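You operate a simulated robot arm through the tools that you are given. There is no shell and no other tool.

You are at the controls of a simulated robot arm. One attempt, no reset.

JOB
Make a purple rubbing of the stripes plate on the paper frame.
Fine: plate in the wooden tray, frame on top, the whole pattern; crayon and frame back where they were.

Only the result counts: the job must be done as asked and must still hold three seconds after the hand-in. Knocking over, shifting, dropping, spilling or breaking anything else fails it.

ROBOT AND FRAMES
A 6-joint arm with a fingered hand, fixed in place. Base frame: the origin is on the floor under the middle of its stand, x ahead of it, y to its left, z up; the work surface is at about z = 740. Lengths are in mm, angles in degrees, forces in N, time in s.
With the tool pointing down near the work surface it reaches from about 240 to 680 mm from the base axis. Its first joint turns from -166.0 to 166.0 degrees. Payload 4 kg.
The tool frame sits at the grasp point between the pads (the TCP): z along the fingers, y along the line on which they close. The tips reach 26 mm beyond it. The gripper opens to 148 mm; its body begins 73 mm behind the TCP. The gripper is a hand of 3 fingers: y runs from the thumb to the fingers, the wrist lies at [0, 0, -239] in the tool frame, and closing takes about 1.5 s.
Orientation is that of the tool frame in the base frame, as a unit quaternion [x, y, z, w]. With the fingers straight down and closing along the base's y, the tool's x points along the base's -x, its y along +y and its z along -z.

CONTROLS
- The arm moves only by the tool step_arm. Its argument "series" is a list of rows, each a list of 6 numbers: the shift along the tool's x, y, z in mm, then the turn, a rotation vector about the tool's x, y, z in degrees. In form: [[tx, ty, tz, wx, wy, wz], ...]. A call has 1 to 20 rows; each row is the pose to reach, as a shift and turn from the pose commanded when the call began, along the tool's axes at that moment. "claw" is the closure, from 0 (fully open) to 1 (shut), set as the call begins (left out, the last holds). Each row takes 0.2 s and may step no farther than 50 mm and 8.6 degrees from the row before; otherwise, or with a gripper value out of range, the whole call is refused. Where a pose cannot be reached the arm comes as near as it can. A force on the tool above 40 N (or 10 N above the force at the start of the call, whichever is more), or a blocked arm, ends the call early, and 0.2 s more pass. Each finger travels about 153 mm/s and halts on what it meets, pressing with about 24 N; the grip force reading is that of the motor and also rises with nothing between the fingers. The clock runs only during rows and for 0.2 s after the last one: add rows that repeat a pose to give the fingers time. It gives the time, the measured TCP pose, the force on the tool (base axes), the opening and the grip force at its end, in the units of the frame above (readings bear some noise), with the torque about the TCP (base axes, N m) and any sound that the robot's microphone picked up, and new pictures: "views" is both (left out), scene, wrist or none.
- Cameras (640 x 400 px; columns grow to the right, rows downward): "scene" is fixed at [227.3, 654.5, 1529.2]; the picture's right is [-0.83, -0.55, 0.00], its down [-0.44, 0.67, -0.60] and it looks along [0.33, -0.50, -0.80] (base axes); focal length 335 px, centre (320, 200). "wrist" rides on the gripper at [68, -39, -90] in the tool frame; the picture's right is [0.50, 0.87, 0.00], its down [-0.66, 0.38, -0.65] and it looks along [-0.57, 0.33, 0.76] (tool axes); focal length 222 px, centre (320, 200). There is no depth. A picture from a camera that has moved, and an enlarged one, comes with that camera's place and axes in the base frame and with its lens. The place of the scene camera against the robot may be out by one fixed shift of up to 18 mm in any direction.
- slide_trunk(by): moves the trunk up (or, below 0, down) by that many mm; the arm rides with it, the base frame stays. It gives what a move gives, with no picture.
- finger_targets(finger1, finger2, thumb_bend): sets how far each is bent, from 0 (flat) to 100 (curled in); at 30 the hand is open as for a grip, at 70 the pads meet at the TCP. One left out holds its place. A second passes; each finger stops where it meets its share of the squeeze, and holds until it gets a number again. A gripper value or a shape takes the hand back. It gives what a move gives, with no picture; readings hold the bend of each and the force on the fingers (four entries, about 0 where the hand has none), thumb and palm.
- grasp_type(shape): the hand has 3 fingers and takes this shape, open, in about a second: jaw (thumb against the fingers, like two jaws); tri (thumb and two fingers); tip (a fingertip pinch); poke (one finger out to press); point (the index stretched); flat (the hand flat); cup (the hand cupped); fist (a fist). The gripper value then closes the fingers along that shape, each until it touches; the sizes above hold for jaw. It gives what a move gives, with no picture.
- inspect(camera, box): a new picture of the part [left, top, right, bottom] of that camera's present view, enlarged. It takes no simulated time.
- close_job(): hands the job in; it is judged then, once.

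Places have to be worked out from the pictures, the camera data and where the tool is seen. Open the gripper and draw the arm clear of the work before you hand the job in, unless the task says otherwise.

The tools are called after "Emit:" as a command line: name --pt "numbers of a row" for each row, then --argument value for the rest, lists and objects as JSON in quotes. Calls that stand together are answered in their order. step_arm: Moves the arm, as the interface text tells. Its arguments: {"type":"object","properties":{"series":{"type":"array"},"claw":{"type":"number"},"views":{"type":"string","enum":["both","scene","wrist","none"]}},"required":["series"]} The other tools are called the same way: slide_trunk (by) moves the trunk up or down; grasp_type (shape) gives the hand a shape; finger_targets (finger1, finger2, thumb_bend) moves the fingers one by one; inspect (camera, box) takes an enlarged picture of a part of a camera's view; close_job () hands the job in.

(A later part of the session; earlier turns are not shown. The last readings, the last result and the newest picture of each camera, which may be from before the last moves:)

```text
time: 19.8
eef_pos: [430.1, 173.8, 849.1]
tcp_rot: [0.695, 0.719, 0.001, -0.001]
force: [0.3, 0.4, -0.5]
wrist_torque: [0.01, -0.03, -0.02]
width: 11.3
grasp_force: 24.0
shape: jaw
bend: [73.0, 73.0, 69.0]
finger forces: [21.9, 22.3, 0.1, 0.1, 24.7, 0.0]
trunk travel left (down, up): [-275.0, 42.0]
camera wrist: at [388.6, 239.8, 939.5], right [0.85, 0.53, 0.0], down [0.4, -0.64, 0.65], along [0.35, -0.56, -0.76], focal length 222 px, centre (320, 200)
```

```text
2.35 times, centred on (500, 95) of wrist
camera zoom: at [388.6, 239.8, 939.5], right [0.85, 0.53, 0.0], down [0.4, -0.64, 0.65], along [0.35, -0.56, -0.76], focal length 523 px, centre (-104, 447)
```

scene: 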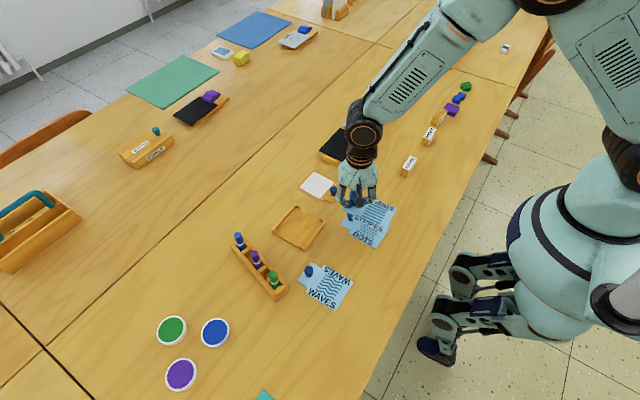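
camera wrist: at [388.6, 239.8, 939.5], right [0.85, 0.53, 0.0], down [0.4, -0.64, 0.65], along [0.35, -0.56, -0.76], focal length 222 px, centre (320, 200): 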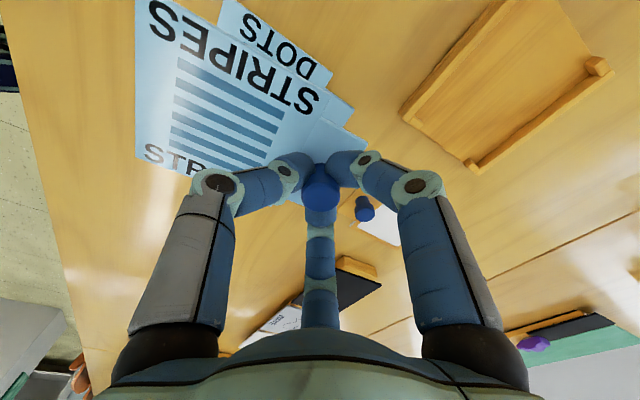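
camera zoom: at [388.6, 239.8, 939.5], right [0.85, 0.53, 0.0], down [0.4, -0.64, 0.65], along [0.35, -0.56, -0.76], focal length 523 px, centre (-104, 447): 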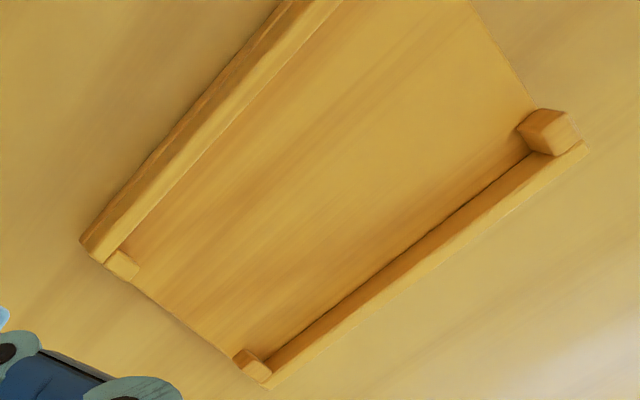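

The tray's walls are about 12 mm high. I now carry the plate over the tray while turning it +88°, keeping it well above everything, and will align it visually there.

Emit:
step_arm --pt "13.9 10.1 0 0 0 -8.0" --pt "27.7 20.2 0 0 0 -16.0" --pt "41.6 30.3 0 0 0 -24.0" --pt "55.4 40.4 0 0 0 -32.0" --pt "69.3 50.5 0 0 0 -40.0" --pt "83.1 60.6 0 0 0 -48.0" --pt "97.0 70.7 0 0 0 -56.0" --pt "110.8 80.8 0 0 0 -64.0" --pt "124.7 90.9 0 0 0 -72.0" --pt "138.5 101 0 0 0 -80.1" --pt "152.4 111.1 0 0 0 -88.1" --pt "152.4 111.1 0 0 0 -88.1" --pt "152.4 111.1 0 0 0 -88.1" --pt "152.4 111.1 0 0 0 -88.1"

Emit:
inspect --camera "scene" --box '[250, 170, 360, 270]'

Emit:
inspect --camera "wrist" --box '[100, 0, 420, 200]'

```text
time: 22.8
eef_pos: [537.6, 328.6, 852.4]
tcp_rot: [0.001, 1.0, 0.0, 0.0]
force: [-0.5, -0.4, 0.2]
wrist_torque: [-0.02, 0.01, -0.03]
width: 11.3
grasp_force: 23.7
shape: jaw
bend: [73.0, 73.0, 69.0]
finger forces: [22.0, 22.5, 0.0, 0.0, 26.4, 0.0]
trunk travel left (down, up): [-275.0, 42.0]
camera wrist: at [470.4, 289.4, 941.5], right [-0.5, 0.87, 0.0], down [0.65, 0.38, 0.65], along [0.57, 0.33, -0.76], focal length 222 px, centre (320, 200)
```

scene: 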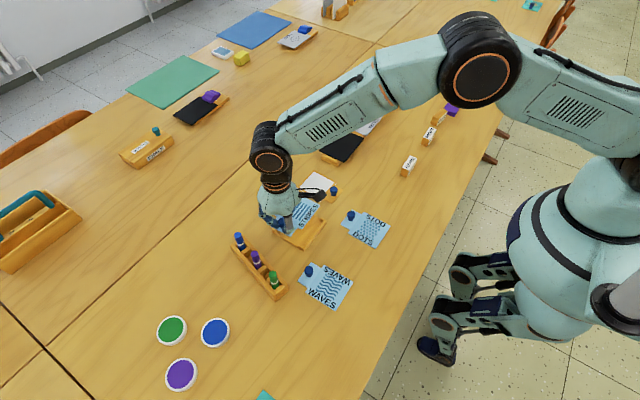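
wrist: 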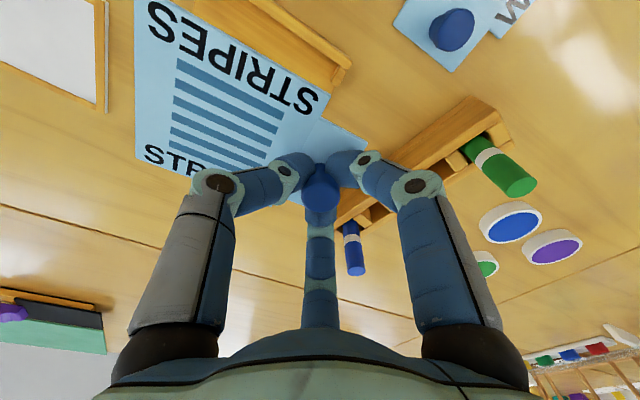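

```text
4.00 times, centred on (305, 220) of scene
camera zoom: at [227.3, 654.5, 1529.2], right [-0.83, -0.55, 0.0], down [-0.44, 0.67, -0.6], along [0.33, -0.5, -0.8], focal length 1339 px, centre (380, 120)
```

zoom: 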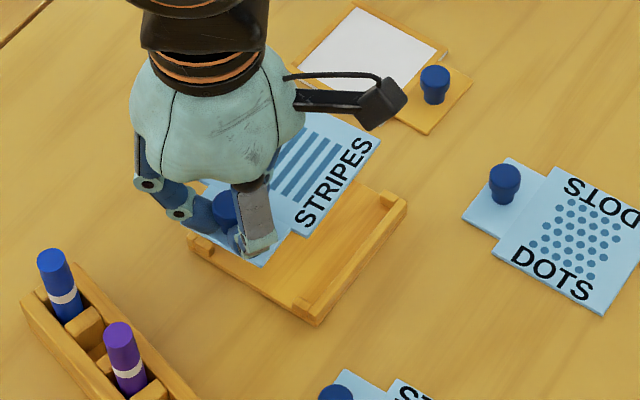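

```text
2.00 times, centred on (260, 100) of wrist
camera zoom: at [470.4, 289.4, 941.5], right [-0.5, 0.87, 0.0], down [0.65, 0.38, 0.65], along [0.57, 0.33, -0.76], focal length 444 px, centre (440, 400)
```

zoom: 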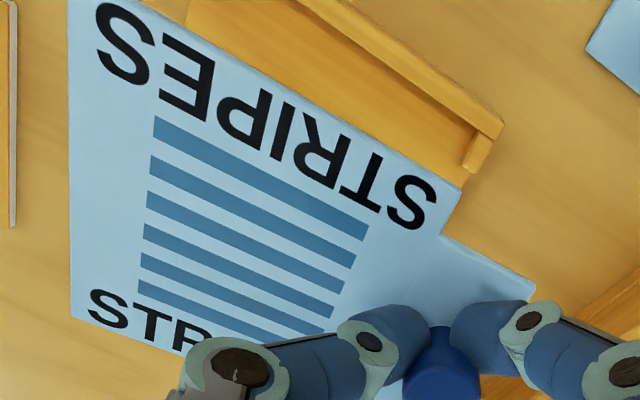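

The plate is over the tray. I lower it to about 8 mm above the walls and check its alignment with the walls and stubs.

Emit:
step_arm --pt "0 0 30 0 0 0" --pt "0 0 55 0 0 0" --pt "0 0 59 0 0 0" --pt "0 0 59 0 0 0" --pt "0 0 59 0 0 0"

Emit:
inspect --camera "scene" --box '[260, 180, 350, 260]'

Emit:
inspect --camera "wrist" --box '[100, 0, 420, 200]'

Emit:
inspect --camera "wrist" --box '[240, 20, 400, 150]'

```text
time: 24.0
eef_pos: [538.8, 329.7, 793.3]
tcp_rot: [0.001, 1.0, 0.0, 0.0]
force: [0.5, -0.2, -1.3]
wrist_torque: [0.01, -0.01, 0.01]
width: 11.3
grasp_force: 23.6
shape: jaw
bend: [73.0, 73.0, 69.0]
finger forces: [22.0, 22.4, 0.0, 0.1, 26.3, 0.0]
trunk travel left (down, up): [-275.0, 42.0]
camera wrist: at [470.5, 289.8, 882.4], right [-0.5, 0.87, 0.0], down [0.65, 0.38, 0.65], along [0.57, 0.33, -0.76], focal length 222 px, centre (320, 200)
```

scene: 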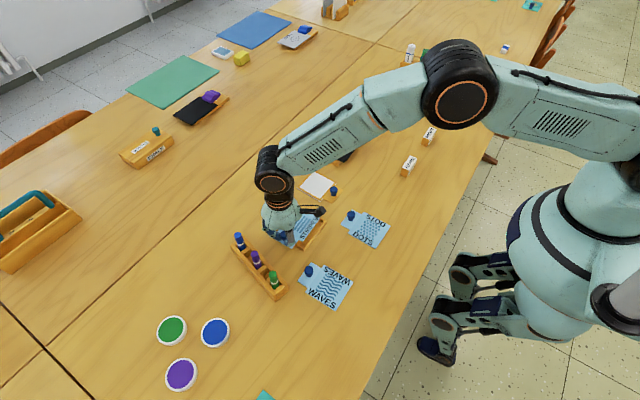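
wrist: 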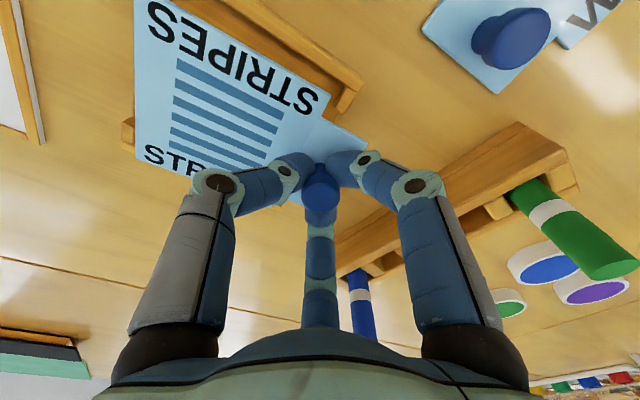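

```text
5.00 times, centred on (305, 220) of scene
camera zoom: at [227.3, 654.5, 1529.2], right [-0.83, -0.55, 0.0], down [-0.44, 0.67, -0.6], along [0.33, -0.5, -0.8], focal length 1674 px, centre (395, 100)
```

zoom: 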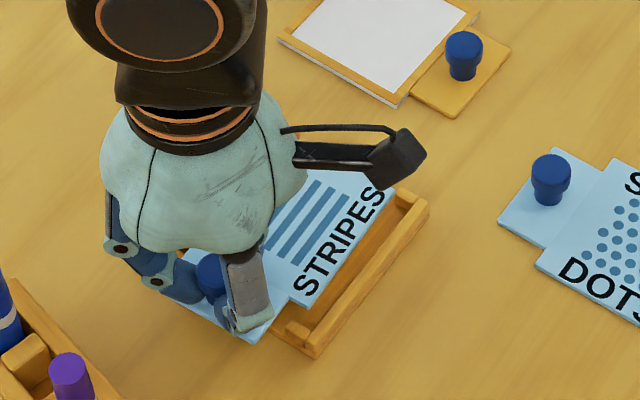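

```text
2.00 times, centred on (260, 100) of wrist
camera zoom: at [470.5, 289.8, 882.4], right [-0.5, 0.87, 0.0], down [0.65, 0.38, 0.65], along [0.57, 0.33, -0.76], focal length 444 px, centre (440, 400)
```

zoom: 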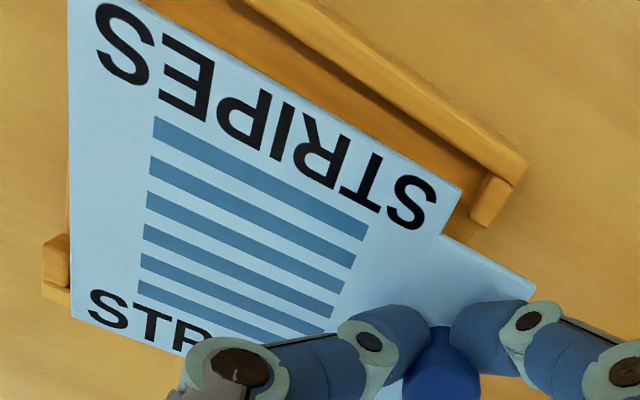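

```text
3.08 times, centred on (320, 85) of wrist
camera zoom: at [470.5, 289.8, 882.4], right [-0.5, 0.87, 0.0], down [0.65, 0.38, 0.65], along [0.57, 0.33, -0.76], focal length 684 px, centre (320, 554)
```

zoom: 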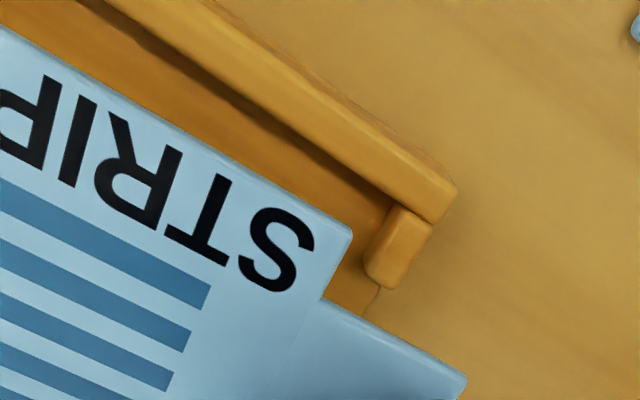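

The plate sits nearly centred over the tray. I zoom further to measure yaw and gaps precisely.

Emit:
inspect --camera "wrist" --box '[160, 0, 260, 62]'

Emit:
inspect --camera "wrist" --box '[110, 100, 210, 162]'

Emit:
inspect --camera "wrist" --box '[270, 70, 370, 132]'

Emit:
inspect --camera "scene" --box '[290, 200, 340, 255]'

```text
6.40 times, centred on (210, 31) of wrist
camera zoom: at [470.5, 289.8, 882.4], right [-0.5, 0.87, 0.0], down [0.65, 0.38, 0.65], along [0.57, 0.33, -0.76], focal length 1422 px, centre (1024, 1282)
```

zoom: 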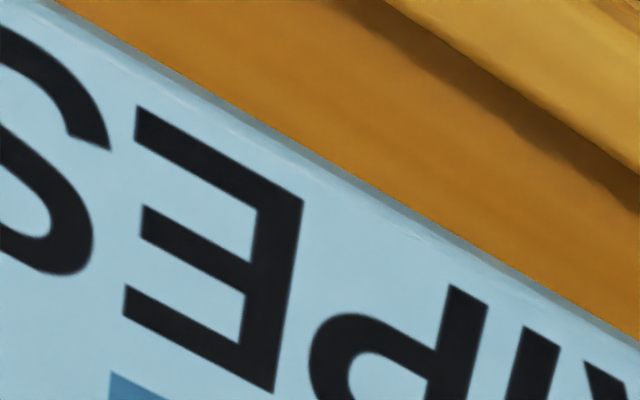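

```text
6.40 times, centred on (160, 131) of wrist
camera zoom: at [470.5, 289.8, 882.4], right [-0.5, 0.87, 0.0], down [0.65, 0.38, 0.65], along [0.57, 0.33, -0.76], focal length 1422 px, centre (1344, 642)
```

zoom: 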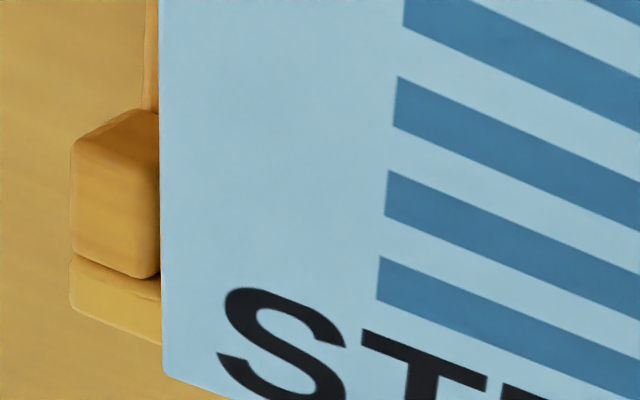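

```text
6.40 times, centred on (320, 101) of wrist
camera zoom: at [470.5, 289.8, 882.4], right [-0.5, 0.87, 0.0], down [0.65, 0.38, 0.65], along [0.57, 0.33, -0.76], focal length 1422 px, centre (320, 834)
```

zoom: 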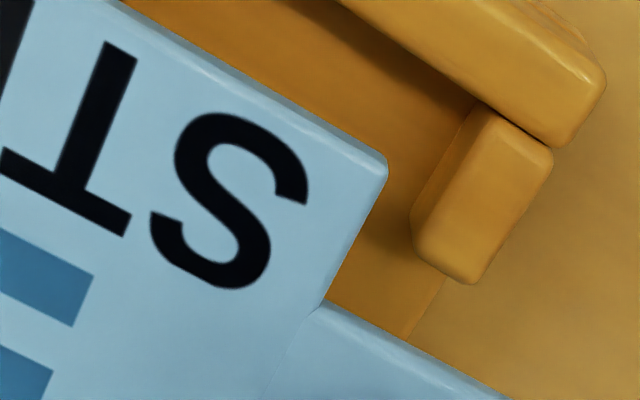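

```text
7.27 times, centred on (315, 228) of scene
camera zoom: at [227.3, 654.5, 1529.2], right [-0.83, -0.55, 0.0], down [-0.44, 0.67, -0.6], along [0.33, -0.5, -0.8], focal length 2434 px, centre (356, 0)
```

zoom: 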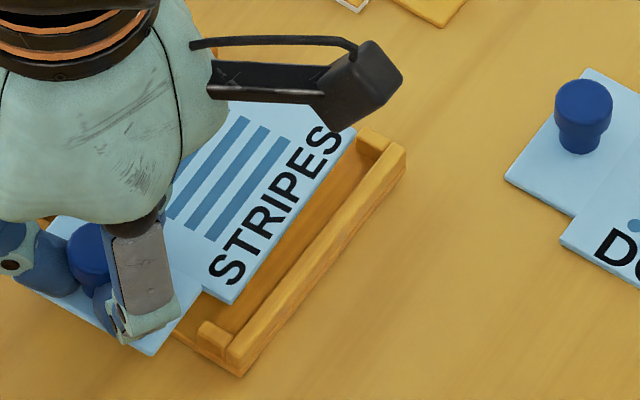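

Measured with the wrist camera: tray inner space is x≈491.4–585.9, y≈219.5–318.7 (centre ≈ (538.8, 269)); the plate is yawed +1.5°, otherwise centred. I correct the yaw and lower the plate toward the floor of the tray.

Emit:
step_arm --pt "0 0 0 0 0 1.5" --pt "0 0 0 0 0 1.5" --pt "0 0 6 0 0 1.5" --pt "0 0 11 0 0 1.5" --pt "0 0 11 0 0 1.5" --pt "0 0 11 0 0 1.5"

Emit:
inspect --camera "wrist" --box '[270, 60, 370, 122]'

Emit:
inspect --camera "wrist" --box '[100, 100, 200, 162]'

Emit:
inspect --camera "scene" --box '[280, 195, 340, 255]'

```text
time: 25.4
eef_pos: [537.5, 328.4, 781.8]
tcp_rot: [0.012, 1.0, 0.0, 0.001]
force: [-0.4, -0.2, 0.0]
wrist_torque: [0.01, -0.01, 0.02]
width: 11.3
grasp_force: 23.9
shape: jaw
bend: [73.0, 73.0, 69.0]
finger forces: [22.1, 22.4, 0.0, 0.0, 26.3, 0.1]
trunk travel left (down, up): [-275.0, 42.0]
camera wrist: at [468.9, 291.2, 871.0], right [-0.48, 0.88, 0.0], down [0.66, 0.36, 0.65], along [0.57, 0.31, -0.76], focal length 222 px, centre (320, 200)
```

scene: 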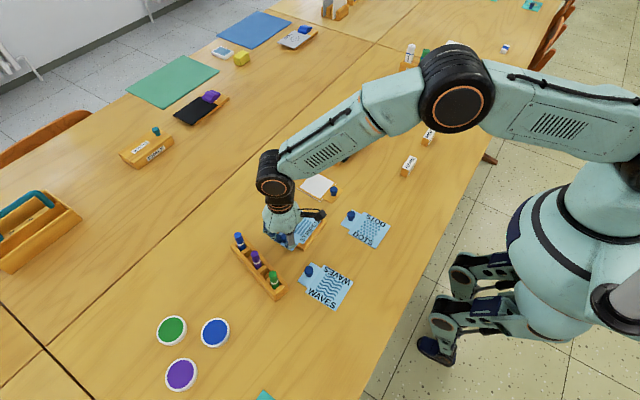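
wrist: 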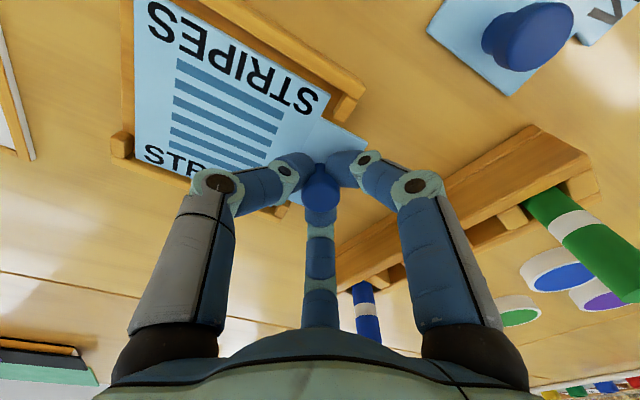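

```text
6.40 times, centred on (320, 91) of wrist
camera zoom: at [468.9, 291.2, 871.0], right [-0.48, 0.88, 0.0], down [0.66, 0.36, 0.65], along [0.57, 0.31, -0.76], focal length 1422 px, centre (320, 898)
```

zoom: 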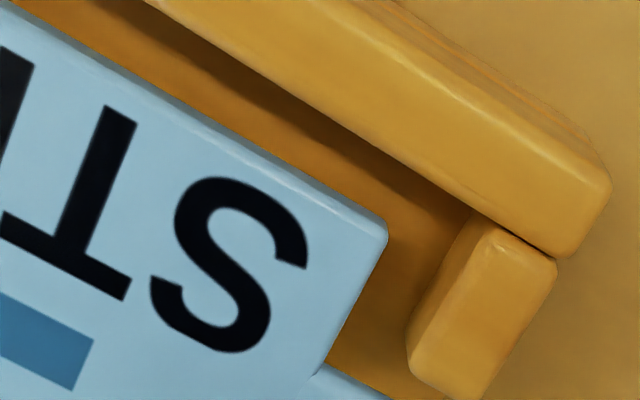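

```text
6.40 times, centred on (150, 131) of wrist
camera zoom: at [468.9, 291.2, 871.0], right [-0.48, 0.88, 0.0], down [0.66, 0.36, 0.65], along [0.57, 0.31, -0.76], focal length 1422 px, centre (1408, 642)
```

zoom: 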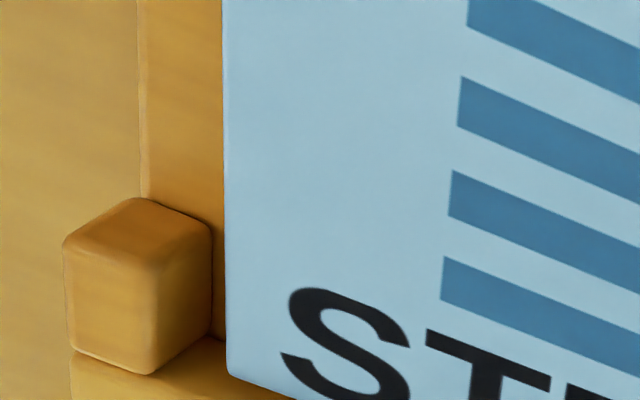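

```text
6.67 times, centred on (310, 225) of scene
camera zoom: at [227.3, 654.5, 1529.2], right [-0.83, -0.55, 0.0], down [-0.44, 0.67, -0.6], along [0.33, -0.5, -0.8], focal length 2231 px, centre (387, 33)
```

zoom: 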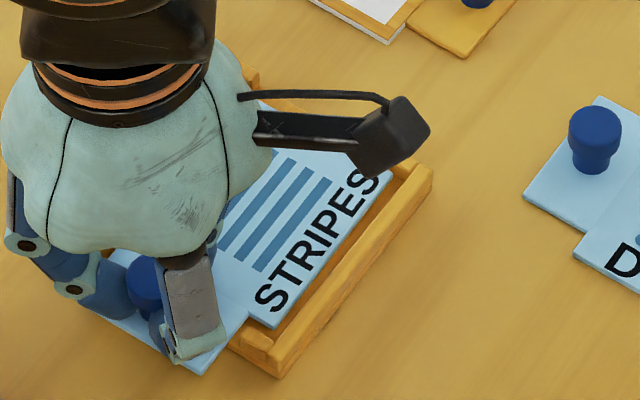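

The plate's centre matches the tray's. I lower it 5 mm more and read the force.

Emit:
step_arm --pt "0 0 2 0 0 0" --pt "0 0 4 0 0 0" --pt "0 0 5 0 0 0" --pt "0 0 5 0 0 0" --pt "0 0 5 0 0 0" --views "none"

Emit:
inspect --camera "wrist" --box '[270, 60, 370, 122]'

Emit:
inspect --camera "scene" --box '[280, 195, 340, 255]'

```text
time: 26.6
eef_pos: [536.6, 327.1, 779.3]
tcp_rot: [0.012, 1.0, 0.001, 0.002]
force: [0.1, 0.8, 18.0]
wrist_torque: [-0.06, -0.02, -0.02]
width: 11.6
grasp_force: 24.2
shape: jaw
bend: [73.0, 73.0, 69.0]
finger forces: [26.7, 28.8, 0.0, 0.1, 33.9, 0.0]
trunk travel left (down, up): [-275.0, 42.0]
```

```text
6.40 times, centred on (320, 91) of wrist
camera zoom: at [469.0, 291.5, 867.4], right [-0.48, 0.88, 0.0], down [0.66, 0.36, 0.66], along [0.58, 0.31, -0.75], focal length 1422 px, centre (320, 898)
```

zoom: 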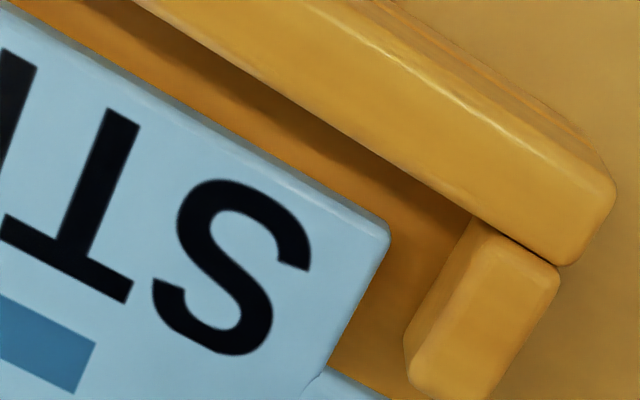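

```text
6.67 times, centred on (310, 225) of scene
camera zoom: at [227.3, 654.5, 1529.2], right [-0.83, -0.55, 0.0], down [-0.44, 0.67, -0.6], along [0.33, -0.5, -0.8], focal length 2231 px, centre (387, 33)
```

zoom: 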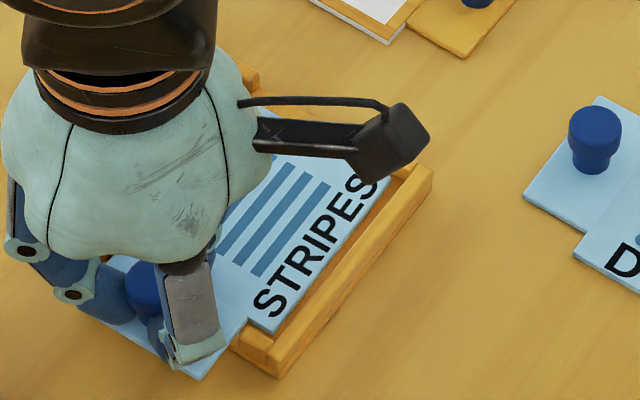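

Contact: 18 N upward with the plate bottom at about z=747 (the tray's floor). I relax the press by ~3 mm and then open the fingers slightly.

Emit:
step_arm --pt "0 0 -1.5 0 0 0" --pt "0 0 -2.5 0 0 0" --pt "0 0 -2.5 0 0 0" --views "none"

Emit:
inspect --camera "scene" --box '[280, 195, 340, 255]'

```text
time: 27.4
eef_pos: [538.7, 327.1, 778.6]
tcp_rot: [0.013, 1.0, -0.001, -0.001]
force: [0.7, 0.0, 0.7]
wrist_torque: [0.02, 0.0, -0.03]
width: 12.1
grasp_force: 23.9
shape: jaw
bend: [73.0, 73.0, 69.0]
finger forces: [23.9, 24.0, 0.1, 0.1, 28.1, 0.0]
trunk travel left (down, up): [-275.0, 42.0]
```

```text
6.67 times, centred on (310, 225) of scene
camera zoom: at [227.3, 654.5, 1529.2], right [-0.83, -0.55, 0.0], down [-0.44, 0.67, -0.6], along [0.33, -0.5, -0.8], focal length 2231 px, centre (387, 33)
```

zoom: 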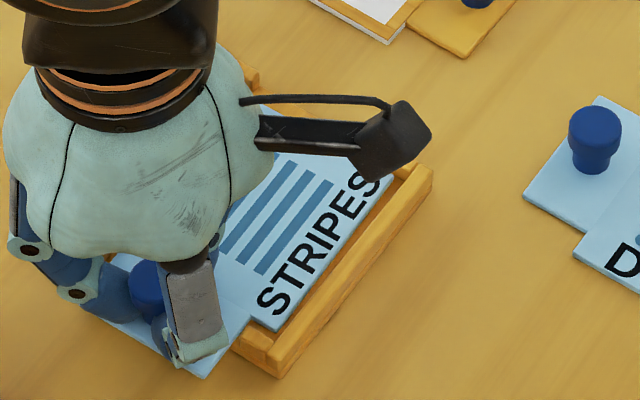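

Force is down to about 0.7 N with the plate at the floor. I open the fingers just past the knob and lift straight up.

Emit:
step_arm --pt "0 0 0 0 0 0" --pt "0 0 0 0 0 0" --pt "0 0 0 0 0 0" --pt "0 0 0 0 0 0" --claw 0.77

Emit:
inspect --camera "wrist" --box '[220, 100, 420, 240]'

```text
time: 28.4
eef_pos: [539.2, 329.0, 779.1]
tcp_rot: [0.013, 1.0, 0.0, 0.0]
force: [-0.5, 0.2, 0.1]
wrist_torque: [0.04, 0.03, 0.0]
width: 33.8
grasp_force: 0.1
shape: jaw
bend: [76.0, 76.0, 70.0]
finger forces: [0.0, 0.0, 0.1, 0.0, 0.0, 0.0]
trunk travel left (down, up): [-275.0, 42.0]
camera wrist: at [469.1, 291.1, 868.9], right [-0.48, 0.88, 0.0], down [0.66, 0.36, 0.65], along [0.57, 0.31, -0.76], focal length 222 px, centre (320, 200)
```

scene: 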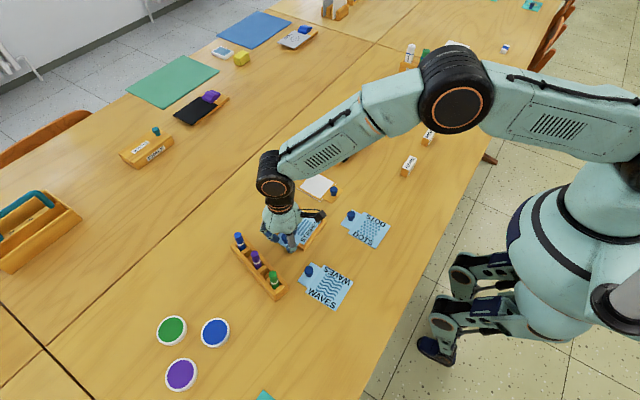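
wrist: 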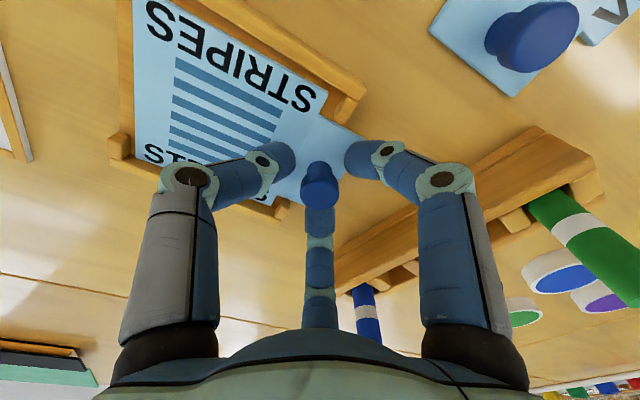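

```text
2.86 times, centred on (320, 170) of wrist
camera zoom: at [469.1, 291.1, 868.9], right [-0.48, 0.88, 0.0], down [0.66, 0.36, 0.65], along [0.57, 0.31, -0.76], focal length 635 px, centre (320, 286)
```

zoom: 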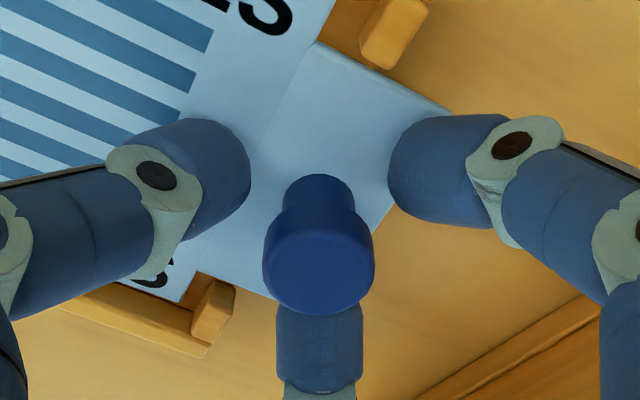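

The knob is free. I lift 100 mm straight up and check the plate in the tray.

Emit:
step_arm --pt "0 0 -15 0 0 0" --pt "0 0 -40 0 0 0" --pt "0 0 -75 0 0 0" --pt "0 0 -110 0 0 0" --pt "0 0 -110 0 0 0" --pt "0 0 -110 0 0 0"

Emit:
inspect --camera "wrist" --box '[160, 0, 420, 160]'

Emit:
inspect --camera "scene" --box '[260, 180, 350, 260]'

```text
time: 29.8
eef_pos: [538.3, 327.6, 888.1]
tcp_rot: [0.013, 1.0, 0.0, 0.001]
force: [0.6, -0.8, 0.2]
wrist_torque: [-0.02, -0.02, 0.01]
width: 33.7
grasp_force: 0.0
shape: jaw
bend: [76.0, 76.0, 70.0]
finger forces: [0.0, 0.1, 0.0, 0.0, 0.0, 0.1]
trunk travel left (down, up): [-275.0, 42.0]
camera wrist: at [469.4, 290.0, 977.5], right [-0.48, 0.88, 0.0], down [0.66, 0.36, 0.65], along [0.57, 0.31, -0.76], focal length 222 px, centre (320, 200)
```

scene: 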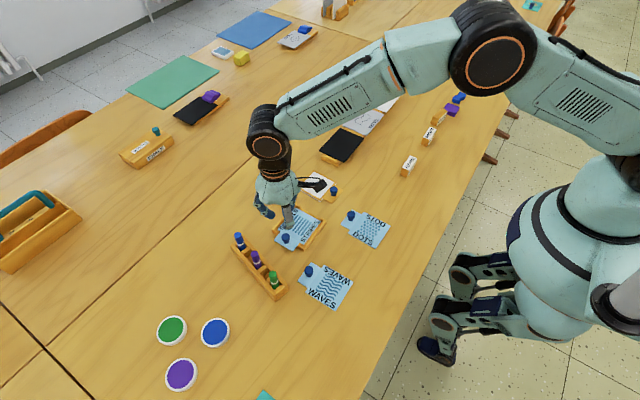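
wrist: 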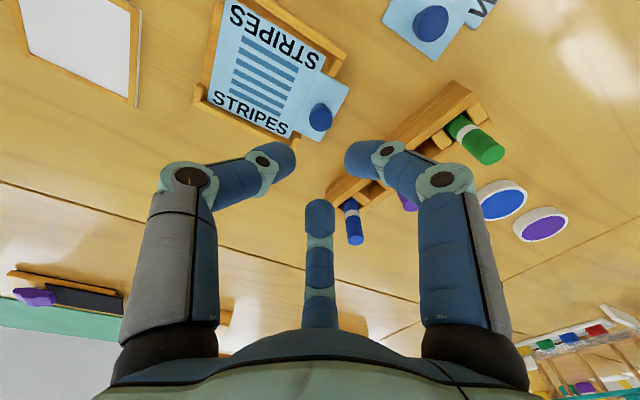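

```text
2.46 times, centred on (290, 80) of wrist
camera zoom: at [469.4, 290.0, 977.5], right [-0.48, 0.88, 0.0], down [0.66, 0.36, 0.65], along [0.57, 0.31, -0.76], focal length 547 px, centre (394, 495)
```

zoom: 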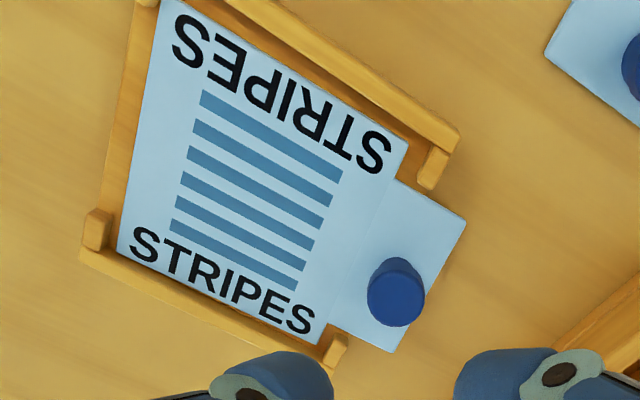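

```text
5.00 times, centred on (305, 220) of scene
camera zoom: at [227.3, 654.5, 1529.2], right [-0.83, -0.55, 0.0], down [-0.44, 0.67, -0.6], along [0.33, -0.5, -0.8], focal length 1674 px, centre (395, 100)
```

zoom: 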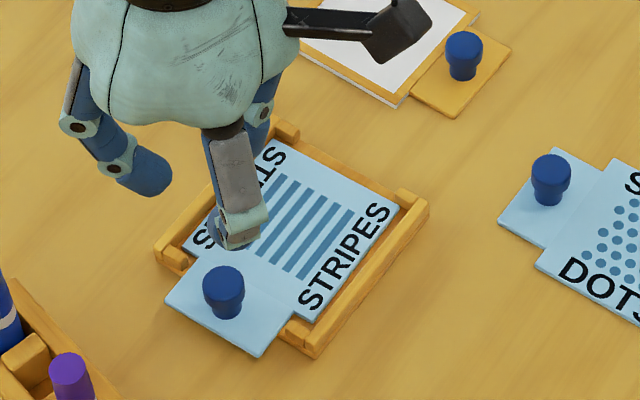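

The plate lies inside the tray with gaps on all sides. Next is the paper frame: I move above its knob (about (516, 121)) while turning the hand to -90°.

Emit:
step_arm --pt "1.5 -18.9 -1 0 0 8.1" --pt "3.1 -37.7 -2 0 0 16.1" --pt "4.6 -56.6 -3 0 0 24.2" --pt "6.1 -75.5 -4 0 0 32.2" --pt "7.7 -94.3 -5 0 0 40.3" --pt "9.2 -113.2 -6 0 0 48.3" --pt "10.8 -132.0 -8 0 0 56.4" --pt "12.3 -150.9 -9 0 0 64.4" --pt "13.8 -169.8 -10 0 0 72.5" --pt "15.4 -188.6 -11 0 0 80.5" --pt "16.9 -207.5 -12 0 0 88.6" --pt "16.9 -207.5 -12 0 0 88.6" --pt "16.9 -207.5 -12 0 0 88.6" --pt "16.9 -207.5 -12 0 0 88.6" --claw 0.6

Emit:
inspect --camera "wrist" --box '[240, 20, 440, 160]'

Emit:
inspect --camera "scene" --box '[260, 150, 380, 260]'

```text
time: 32.8
eef_pos: [514.7, 121.1, 901.1]
tcp_rot: [0.708, 0.706, 0.0, 0.0]
force: [-0.3, -0.1, -0.3]
wrist_torque: [-0.01, 0.0, 0.0]
width: 58.7
grasp_force: 0.1
shape: jaw
bend: [77.0, 77.0, 70.0]
finger forces: [0.0, 0.0, 0.0, 0.0, 0.0, 0.0]
trunk travel left (down, up): [-275.0, 42.0]
camera wrist: at [475.7, 188.7, 990.2], right [0.87, 0.5, 0.0], down [0.38, -0.66, 0.65], along [0.33, -0.57, -0.76], focal length 222 px, centre (320, 200)
```

scene: 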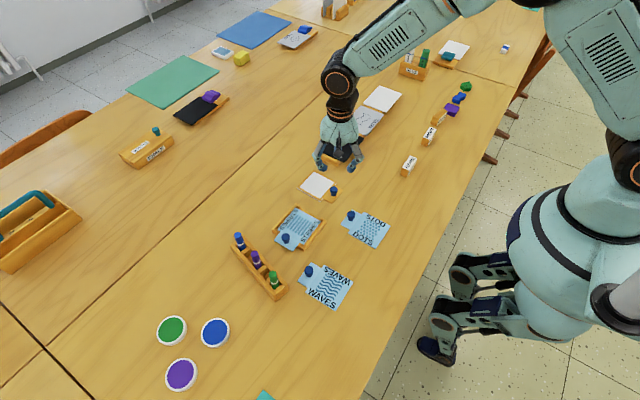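
wrist: 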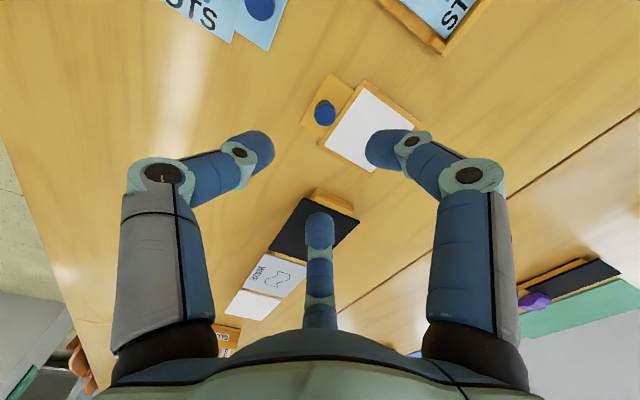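

```text
2.86 times, centred on (340, 90) of wrist
camera zoom: at [475.7, 188.7, 990.2], right [0.87, 0.5, 0.0], down [0.38, -0.66, 0.65], along [0.33, -0.57, -0.76], focal length 635 px, centre (263, 514)
```

zoom: 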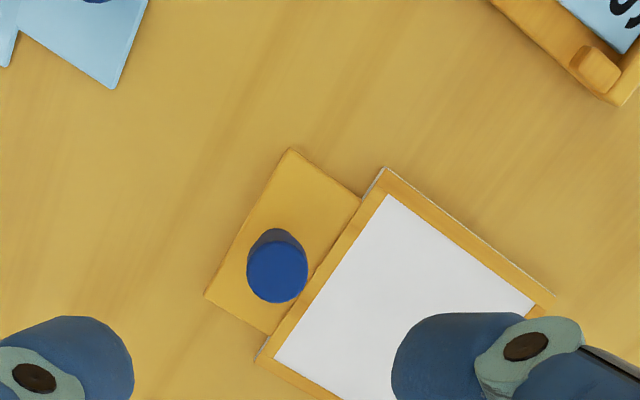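

```text
3.64 times, centred on (320, 205) of scene
camera zoom: at [227.3, 654.5, 1529.2], right [-0.83, -0.55, 0.0], down [-0.44, 0.67, -0.6], along [0.33, -0.5, -0.8], focal length 1217 px, centre (320, 182)
```

zoom: 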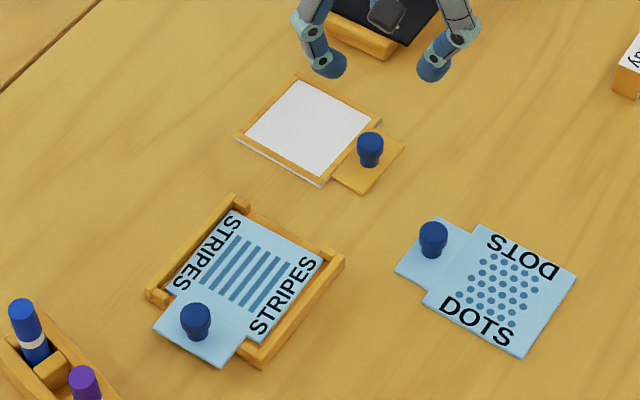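

The frame's knob is near (520.9, 120.5), its yaw about -1.8°, body ≈ 88×86 mm. I centre over the knob, align, and descend to z≈803.

Emit:
step_arm --pt "-0.2 3 33 0 0 1" --pt "-0.3 6.2 66 0 0 1.8" --pt "-0.3 6.2 98 0 0 1.8" --pt "-0.3 6.2 98 0 0 1.8" --pt "-0.3 6.2 98 0 0 1.8" --claw 0.7

Emit:
inspect --camera "wrist" --box '[220, 80, 440, 240]'

Emit:
inspect --camera "scene" --box '[290, 150, 360, 215]'

```text
time: 34.0
eef_pos: [522.3, 121.0, 803.2]
tcp_rot: [0.718, 0.696, 0.0, 0.0]
force: [0.1, -0.1, -0.8]
wrist_torque: [0.02, 0.02, 0.0]
width: 44.9
grasp_force: 0.0
shape: jaw
bend: [77.0, 77.0, 70.0]
finger forces: [0.1, 0.0, 0.1, 0.0, 0.1, 0.1]
trunk travel left (down, up): [-275.0, 42.0]
camera wrist: at [484.4, 190.2, 893.8], right [0.88, 0.47, 0.0], down [0.36, -0.67, 0.65], along [0.31, -0.58, -0.76], focal length 222 px, centre (320, 200)
```

scene: 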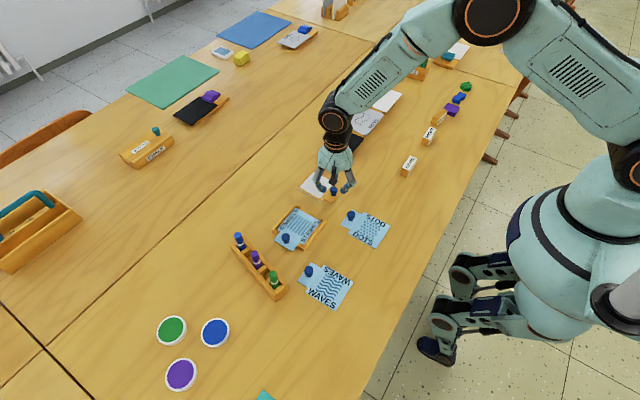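
wrist: 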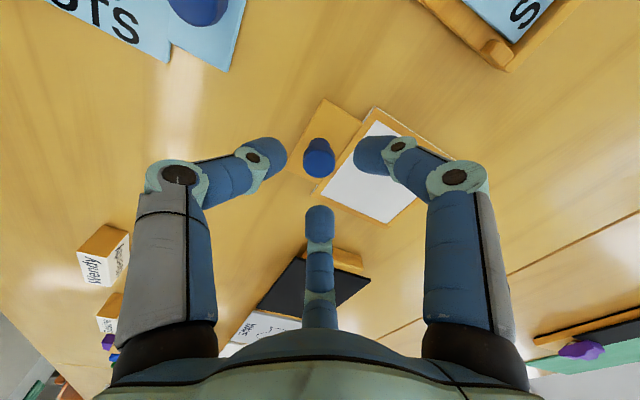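

```text
2.50 times, centred on (330, 160) of wrist
camera zoom: at [484.4, 190.2, 893.8], right [0.88, 0.47, 0.0], down [0.36, -0.67, 0.65], along [0.31, -0.58, -0.76], focal length 555 px, centre (295, 300)
```

zoom: 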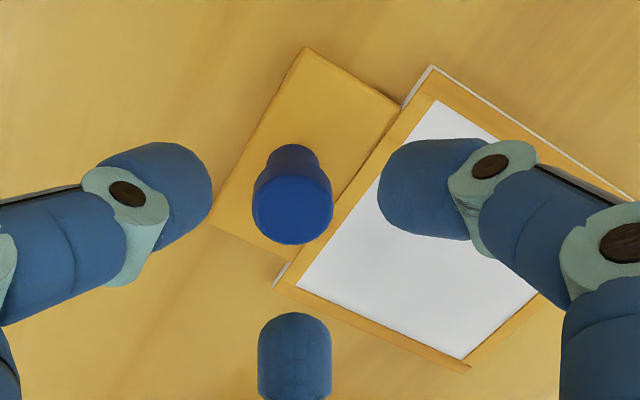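

```text
6.15 times, centred on (325, 182) of scene
camera zoom: at [227.3, 654.5, 1529.2], right [-0.83, -0.55, 0.0], down [-0.44, 0.67, -0.6], along [0.33, -0.5, -0.8], focal length 2060 px, centre (289, 308)
```

zoom: 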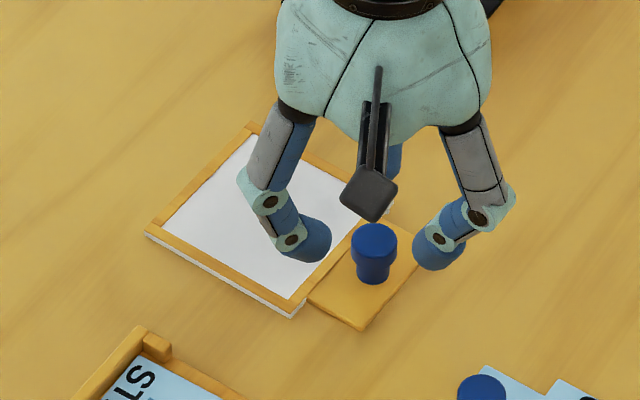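

The knob is centred within 1 mm. I descend to z≈775 and look again.

Emit:
step_arm --pt "0.5 -0.4 10 0 0 0" --pt "0.7 -0.7 20 0 0 0" --pt "0.7 -0.7 28.5 0 0 0" --pt "0.7 -0.7 28.5 0 0 0" --pt "0.7 -0.7 28.5 0 0 0" --claw 0.72

Emit:
inspect --camera "wrist" --box '[220, 100, 420, 240]'

Emit:
inspect --camera "scene" --box '[290, 150, 360, 215]'

```text
time: 35.2
eef_pos: [519.9, 122.2, 775.2]
tcp_rot: [0.718, 0.696, -0.001, 0.0]
force: [0.0, 0.7, 0.5]
wrist_torque: [0.01, -0.03, 0.02]
width: 41.7
grasp_force: 0.1
shape: jaw
bend: [76.0, 76.0, 70.0]
finger forces: [0.0, 0.1, 0.0, 0.1, 0.0, 0.0]
trunk travel left (down, up): [-275.0, 42.0]
camera wrist: at [483.4, 190.6, 864.1], right [0.88, 0.47, 0.0], down [0.36, -0.67, 0.65], along [0.31, -0.58, -0.76], focal length 222 px, centre (320, 200)
```

scene: 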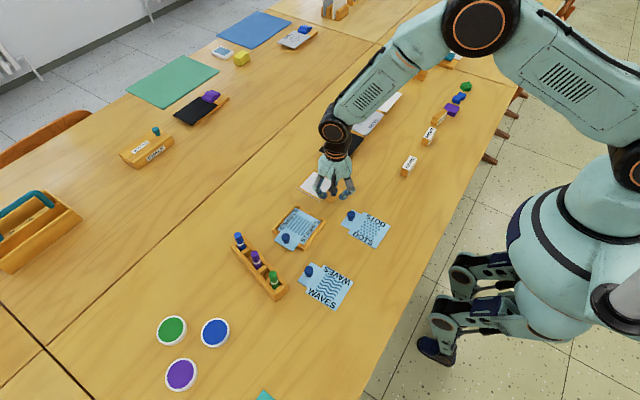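
wrist: 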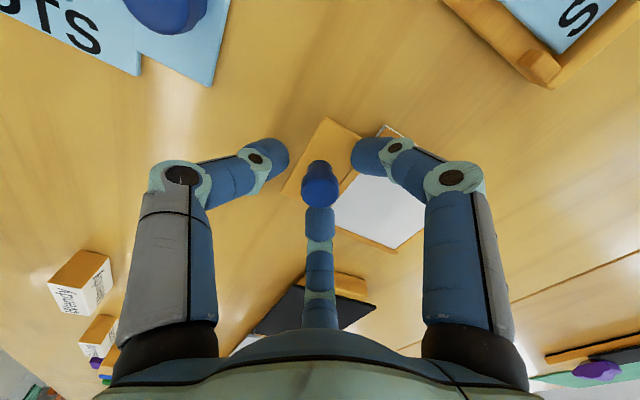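

```text
2.86 times, centred on (320, 170) of wrist
camera zoom: at [483.4, 190.6, 864.1], right [0.88, 0.47, 0.0], down [0.36, -0.67, 0.65], along [0.31, -0.58, -0.76], focal length 635 px, centre (320, 286)
```

zoom: 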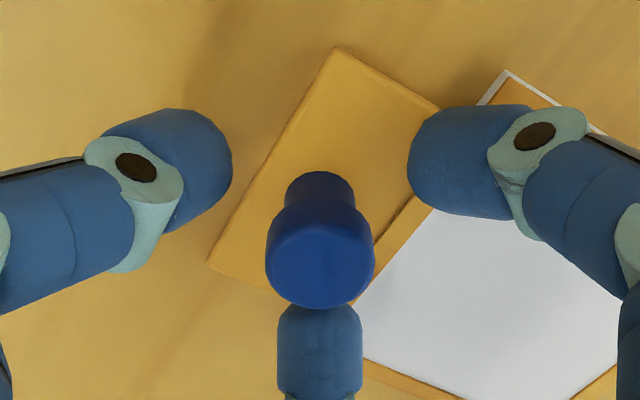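

```text
6.15 times, centred on (325, 182) of scene
camera zoom: at [227.3, 654.5, 1529.2], right [-0.83, -0.55, 0.0], down [-0.44, 0.67, -0.6], along [0.33, -0.5, -0.8], focal length 2060 px, centre (289, 308)
```

zoom: 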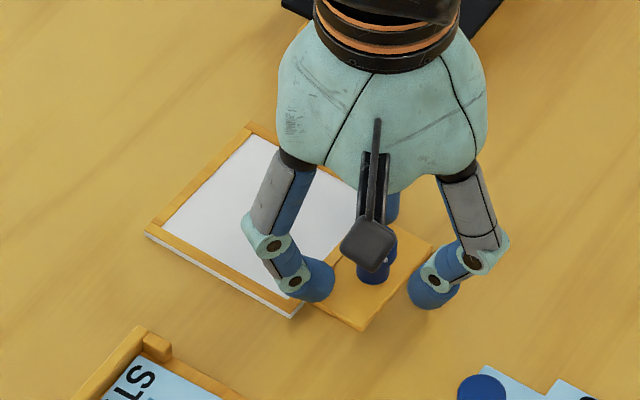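

Fingers surround the knob as with the plate. I go 2 mm lower and close.

Emit:
step_arm --pt "0 0 2 0 0 0" --pt "0 0 2 0 0 0" --claw 0.72 --views "none"

Emit:
step_arm --pt "0 0 0 0 0 0" --pt "0 0 0 0 0 0" --pt "0 0 0 0 0 0" --pt "0 0 0 0 0 0" --pt "0 0 0 0 0 0" --claw 0.95

Emit:
inspect --camera "wrist" --box '[220, 100, 420, 240]'

```text
time: 35.8
eef_pos: [520.2, 121.8, 772.1]
tcp_rot: [0.719, 0.695, 0.0, 0.0]
force: [-0.2, -0.4, -0.5]
wrist_torque: [0.01, 0.01, -0.01]
width: 42.1
grasp_force: 0.1
shape: jaw
bend: [76.0, 76.0, 70.0]
finger forces: [0.0, 0.0, 0.1, 0.0, 0.1, 0.0]
trunk travel left (down, up): [-275.0, 42.0]
```

```text
time: 37.0
eef_pos: [519.2, 122.7, 771.8]
tcp_rot: [0.719, 0.695, 0.0, 0.0]
force: [-0.6, -0.4, -0.5]
wrist_torque: [-0.03, 0.0, -0.03]
width: 11.9
grasp_force: 23.7
shape: jaw
bend: [73.0, 73.0, 69.0]
finger forces: [22.1, 21.3, 0.0, 0.0, 25.8, 0.0]
trunk travel left (down, up): [-275.0, 42.0]
camera wrist: at [483.1, 190.8, 862.1], right [0.88, 0.47, 0.0], down [0.36, -0.67, 0.65], along [0.31, -0.58, -0.76], focal length 222 px, centre (320, 200)
```

scene: 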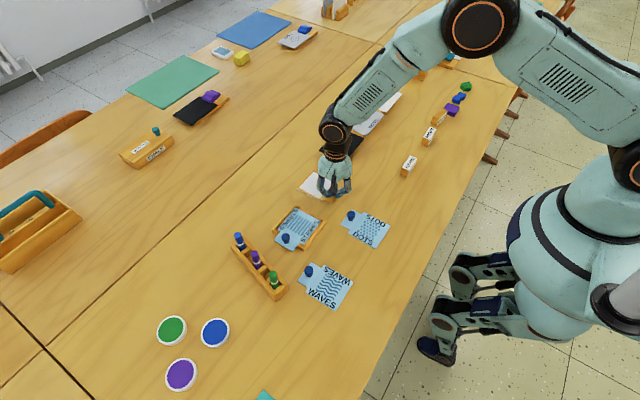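
wrist: 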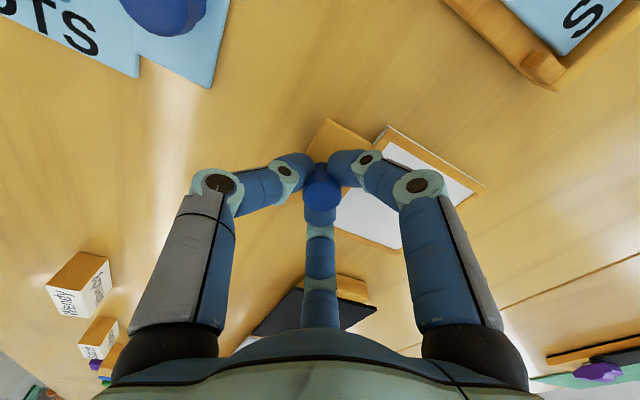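

```text
2.86 times, centred on (320, 170) of wrist
camera zoom: at [483.1, 190.8, 862.1], right [0.88, 0.47, 0.0], down [0.36, -0.67, 0.65], along [0.31, -0.58, -0.76], focal length 635 px, centre (320, 286)
```

zoom: 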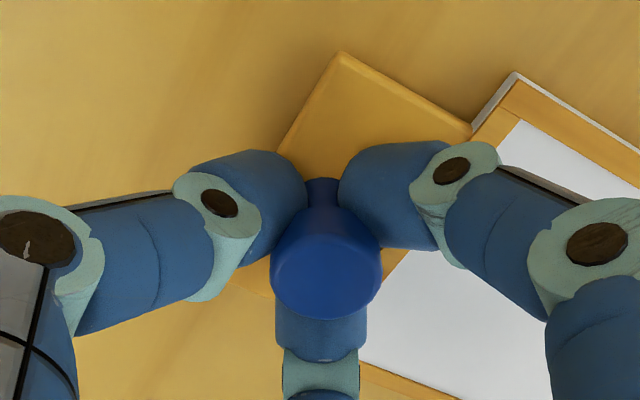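

Good grip on the frame (pose to return to: TCP ≈ (519.9, 121.8, 772), yaw -91.9°). I lift it 78 mm and check it hangs level.

Emit:
step_arm --pt "0 0 -4 0 0 0" --pt "0 0 -12 0 0 0" --pt "0 0 -30 0 0 0" --pt "0 0 -55 0 0 0" --pt "0 0 -78 0 0 0" --pt "0 0 -78 0 0 0" --pt "0 0 -78 0 0 0"

Emit:
inspect --camera "scene" --box '[270, 120, 380, 220]'

```text
time: 38.6
eef_pos: [520.8, 122.0, 849.9]
tcp_rot: [0.719, 0.695, 0.0, -0.001]
force: [0.6, 0.5, -0.7]
wrist_torque: [0.01, 0.01, 0.01]
width: 11.4
grasp_force: 24.2
shape: jaw
bend: [73.0, 73.0, 69.0]
finger forces: [22.4, 21.3, 0.0, 0.0, 26.3, 0.1]
trunk travel left (down, up): [-275.0, 42.0]
camera wrist: at [483.8, 190.6, 939.8], right [0.88, 0.47, 0.0], down [0.36, -0.67, 0.65], along [0.31, -0.58, -0.76], focal length 222 px, centre (320, 200)
```

scene: 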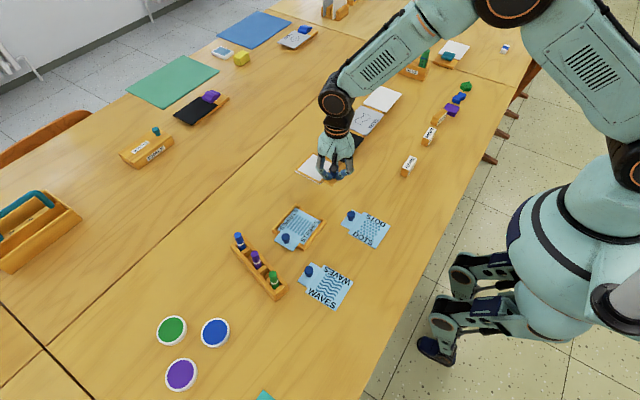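
wrist: 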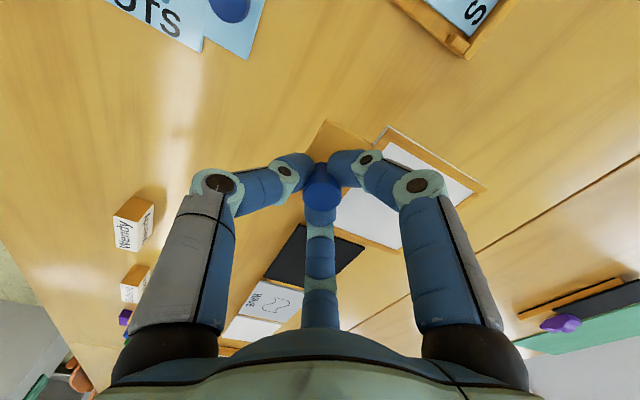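

```text
4.00 times, centred on (325, 170) of scene
camera zoom: at [227.3, 654.5, 1529.2], right [-0.83, -0.55, 0.0], down [-0.44, 0.67, -0.6], along [0.33, -0.5, -0.8], focal length 1339 px, centre (300, 320)
```

zoom: 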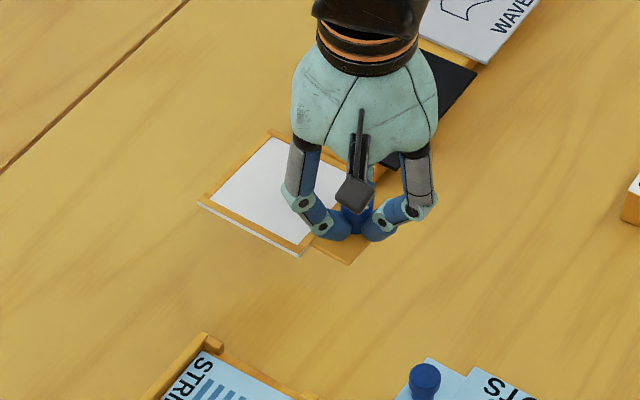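

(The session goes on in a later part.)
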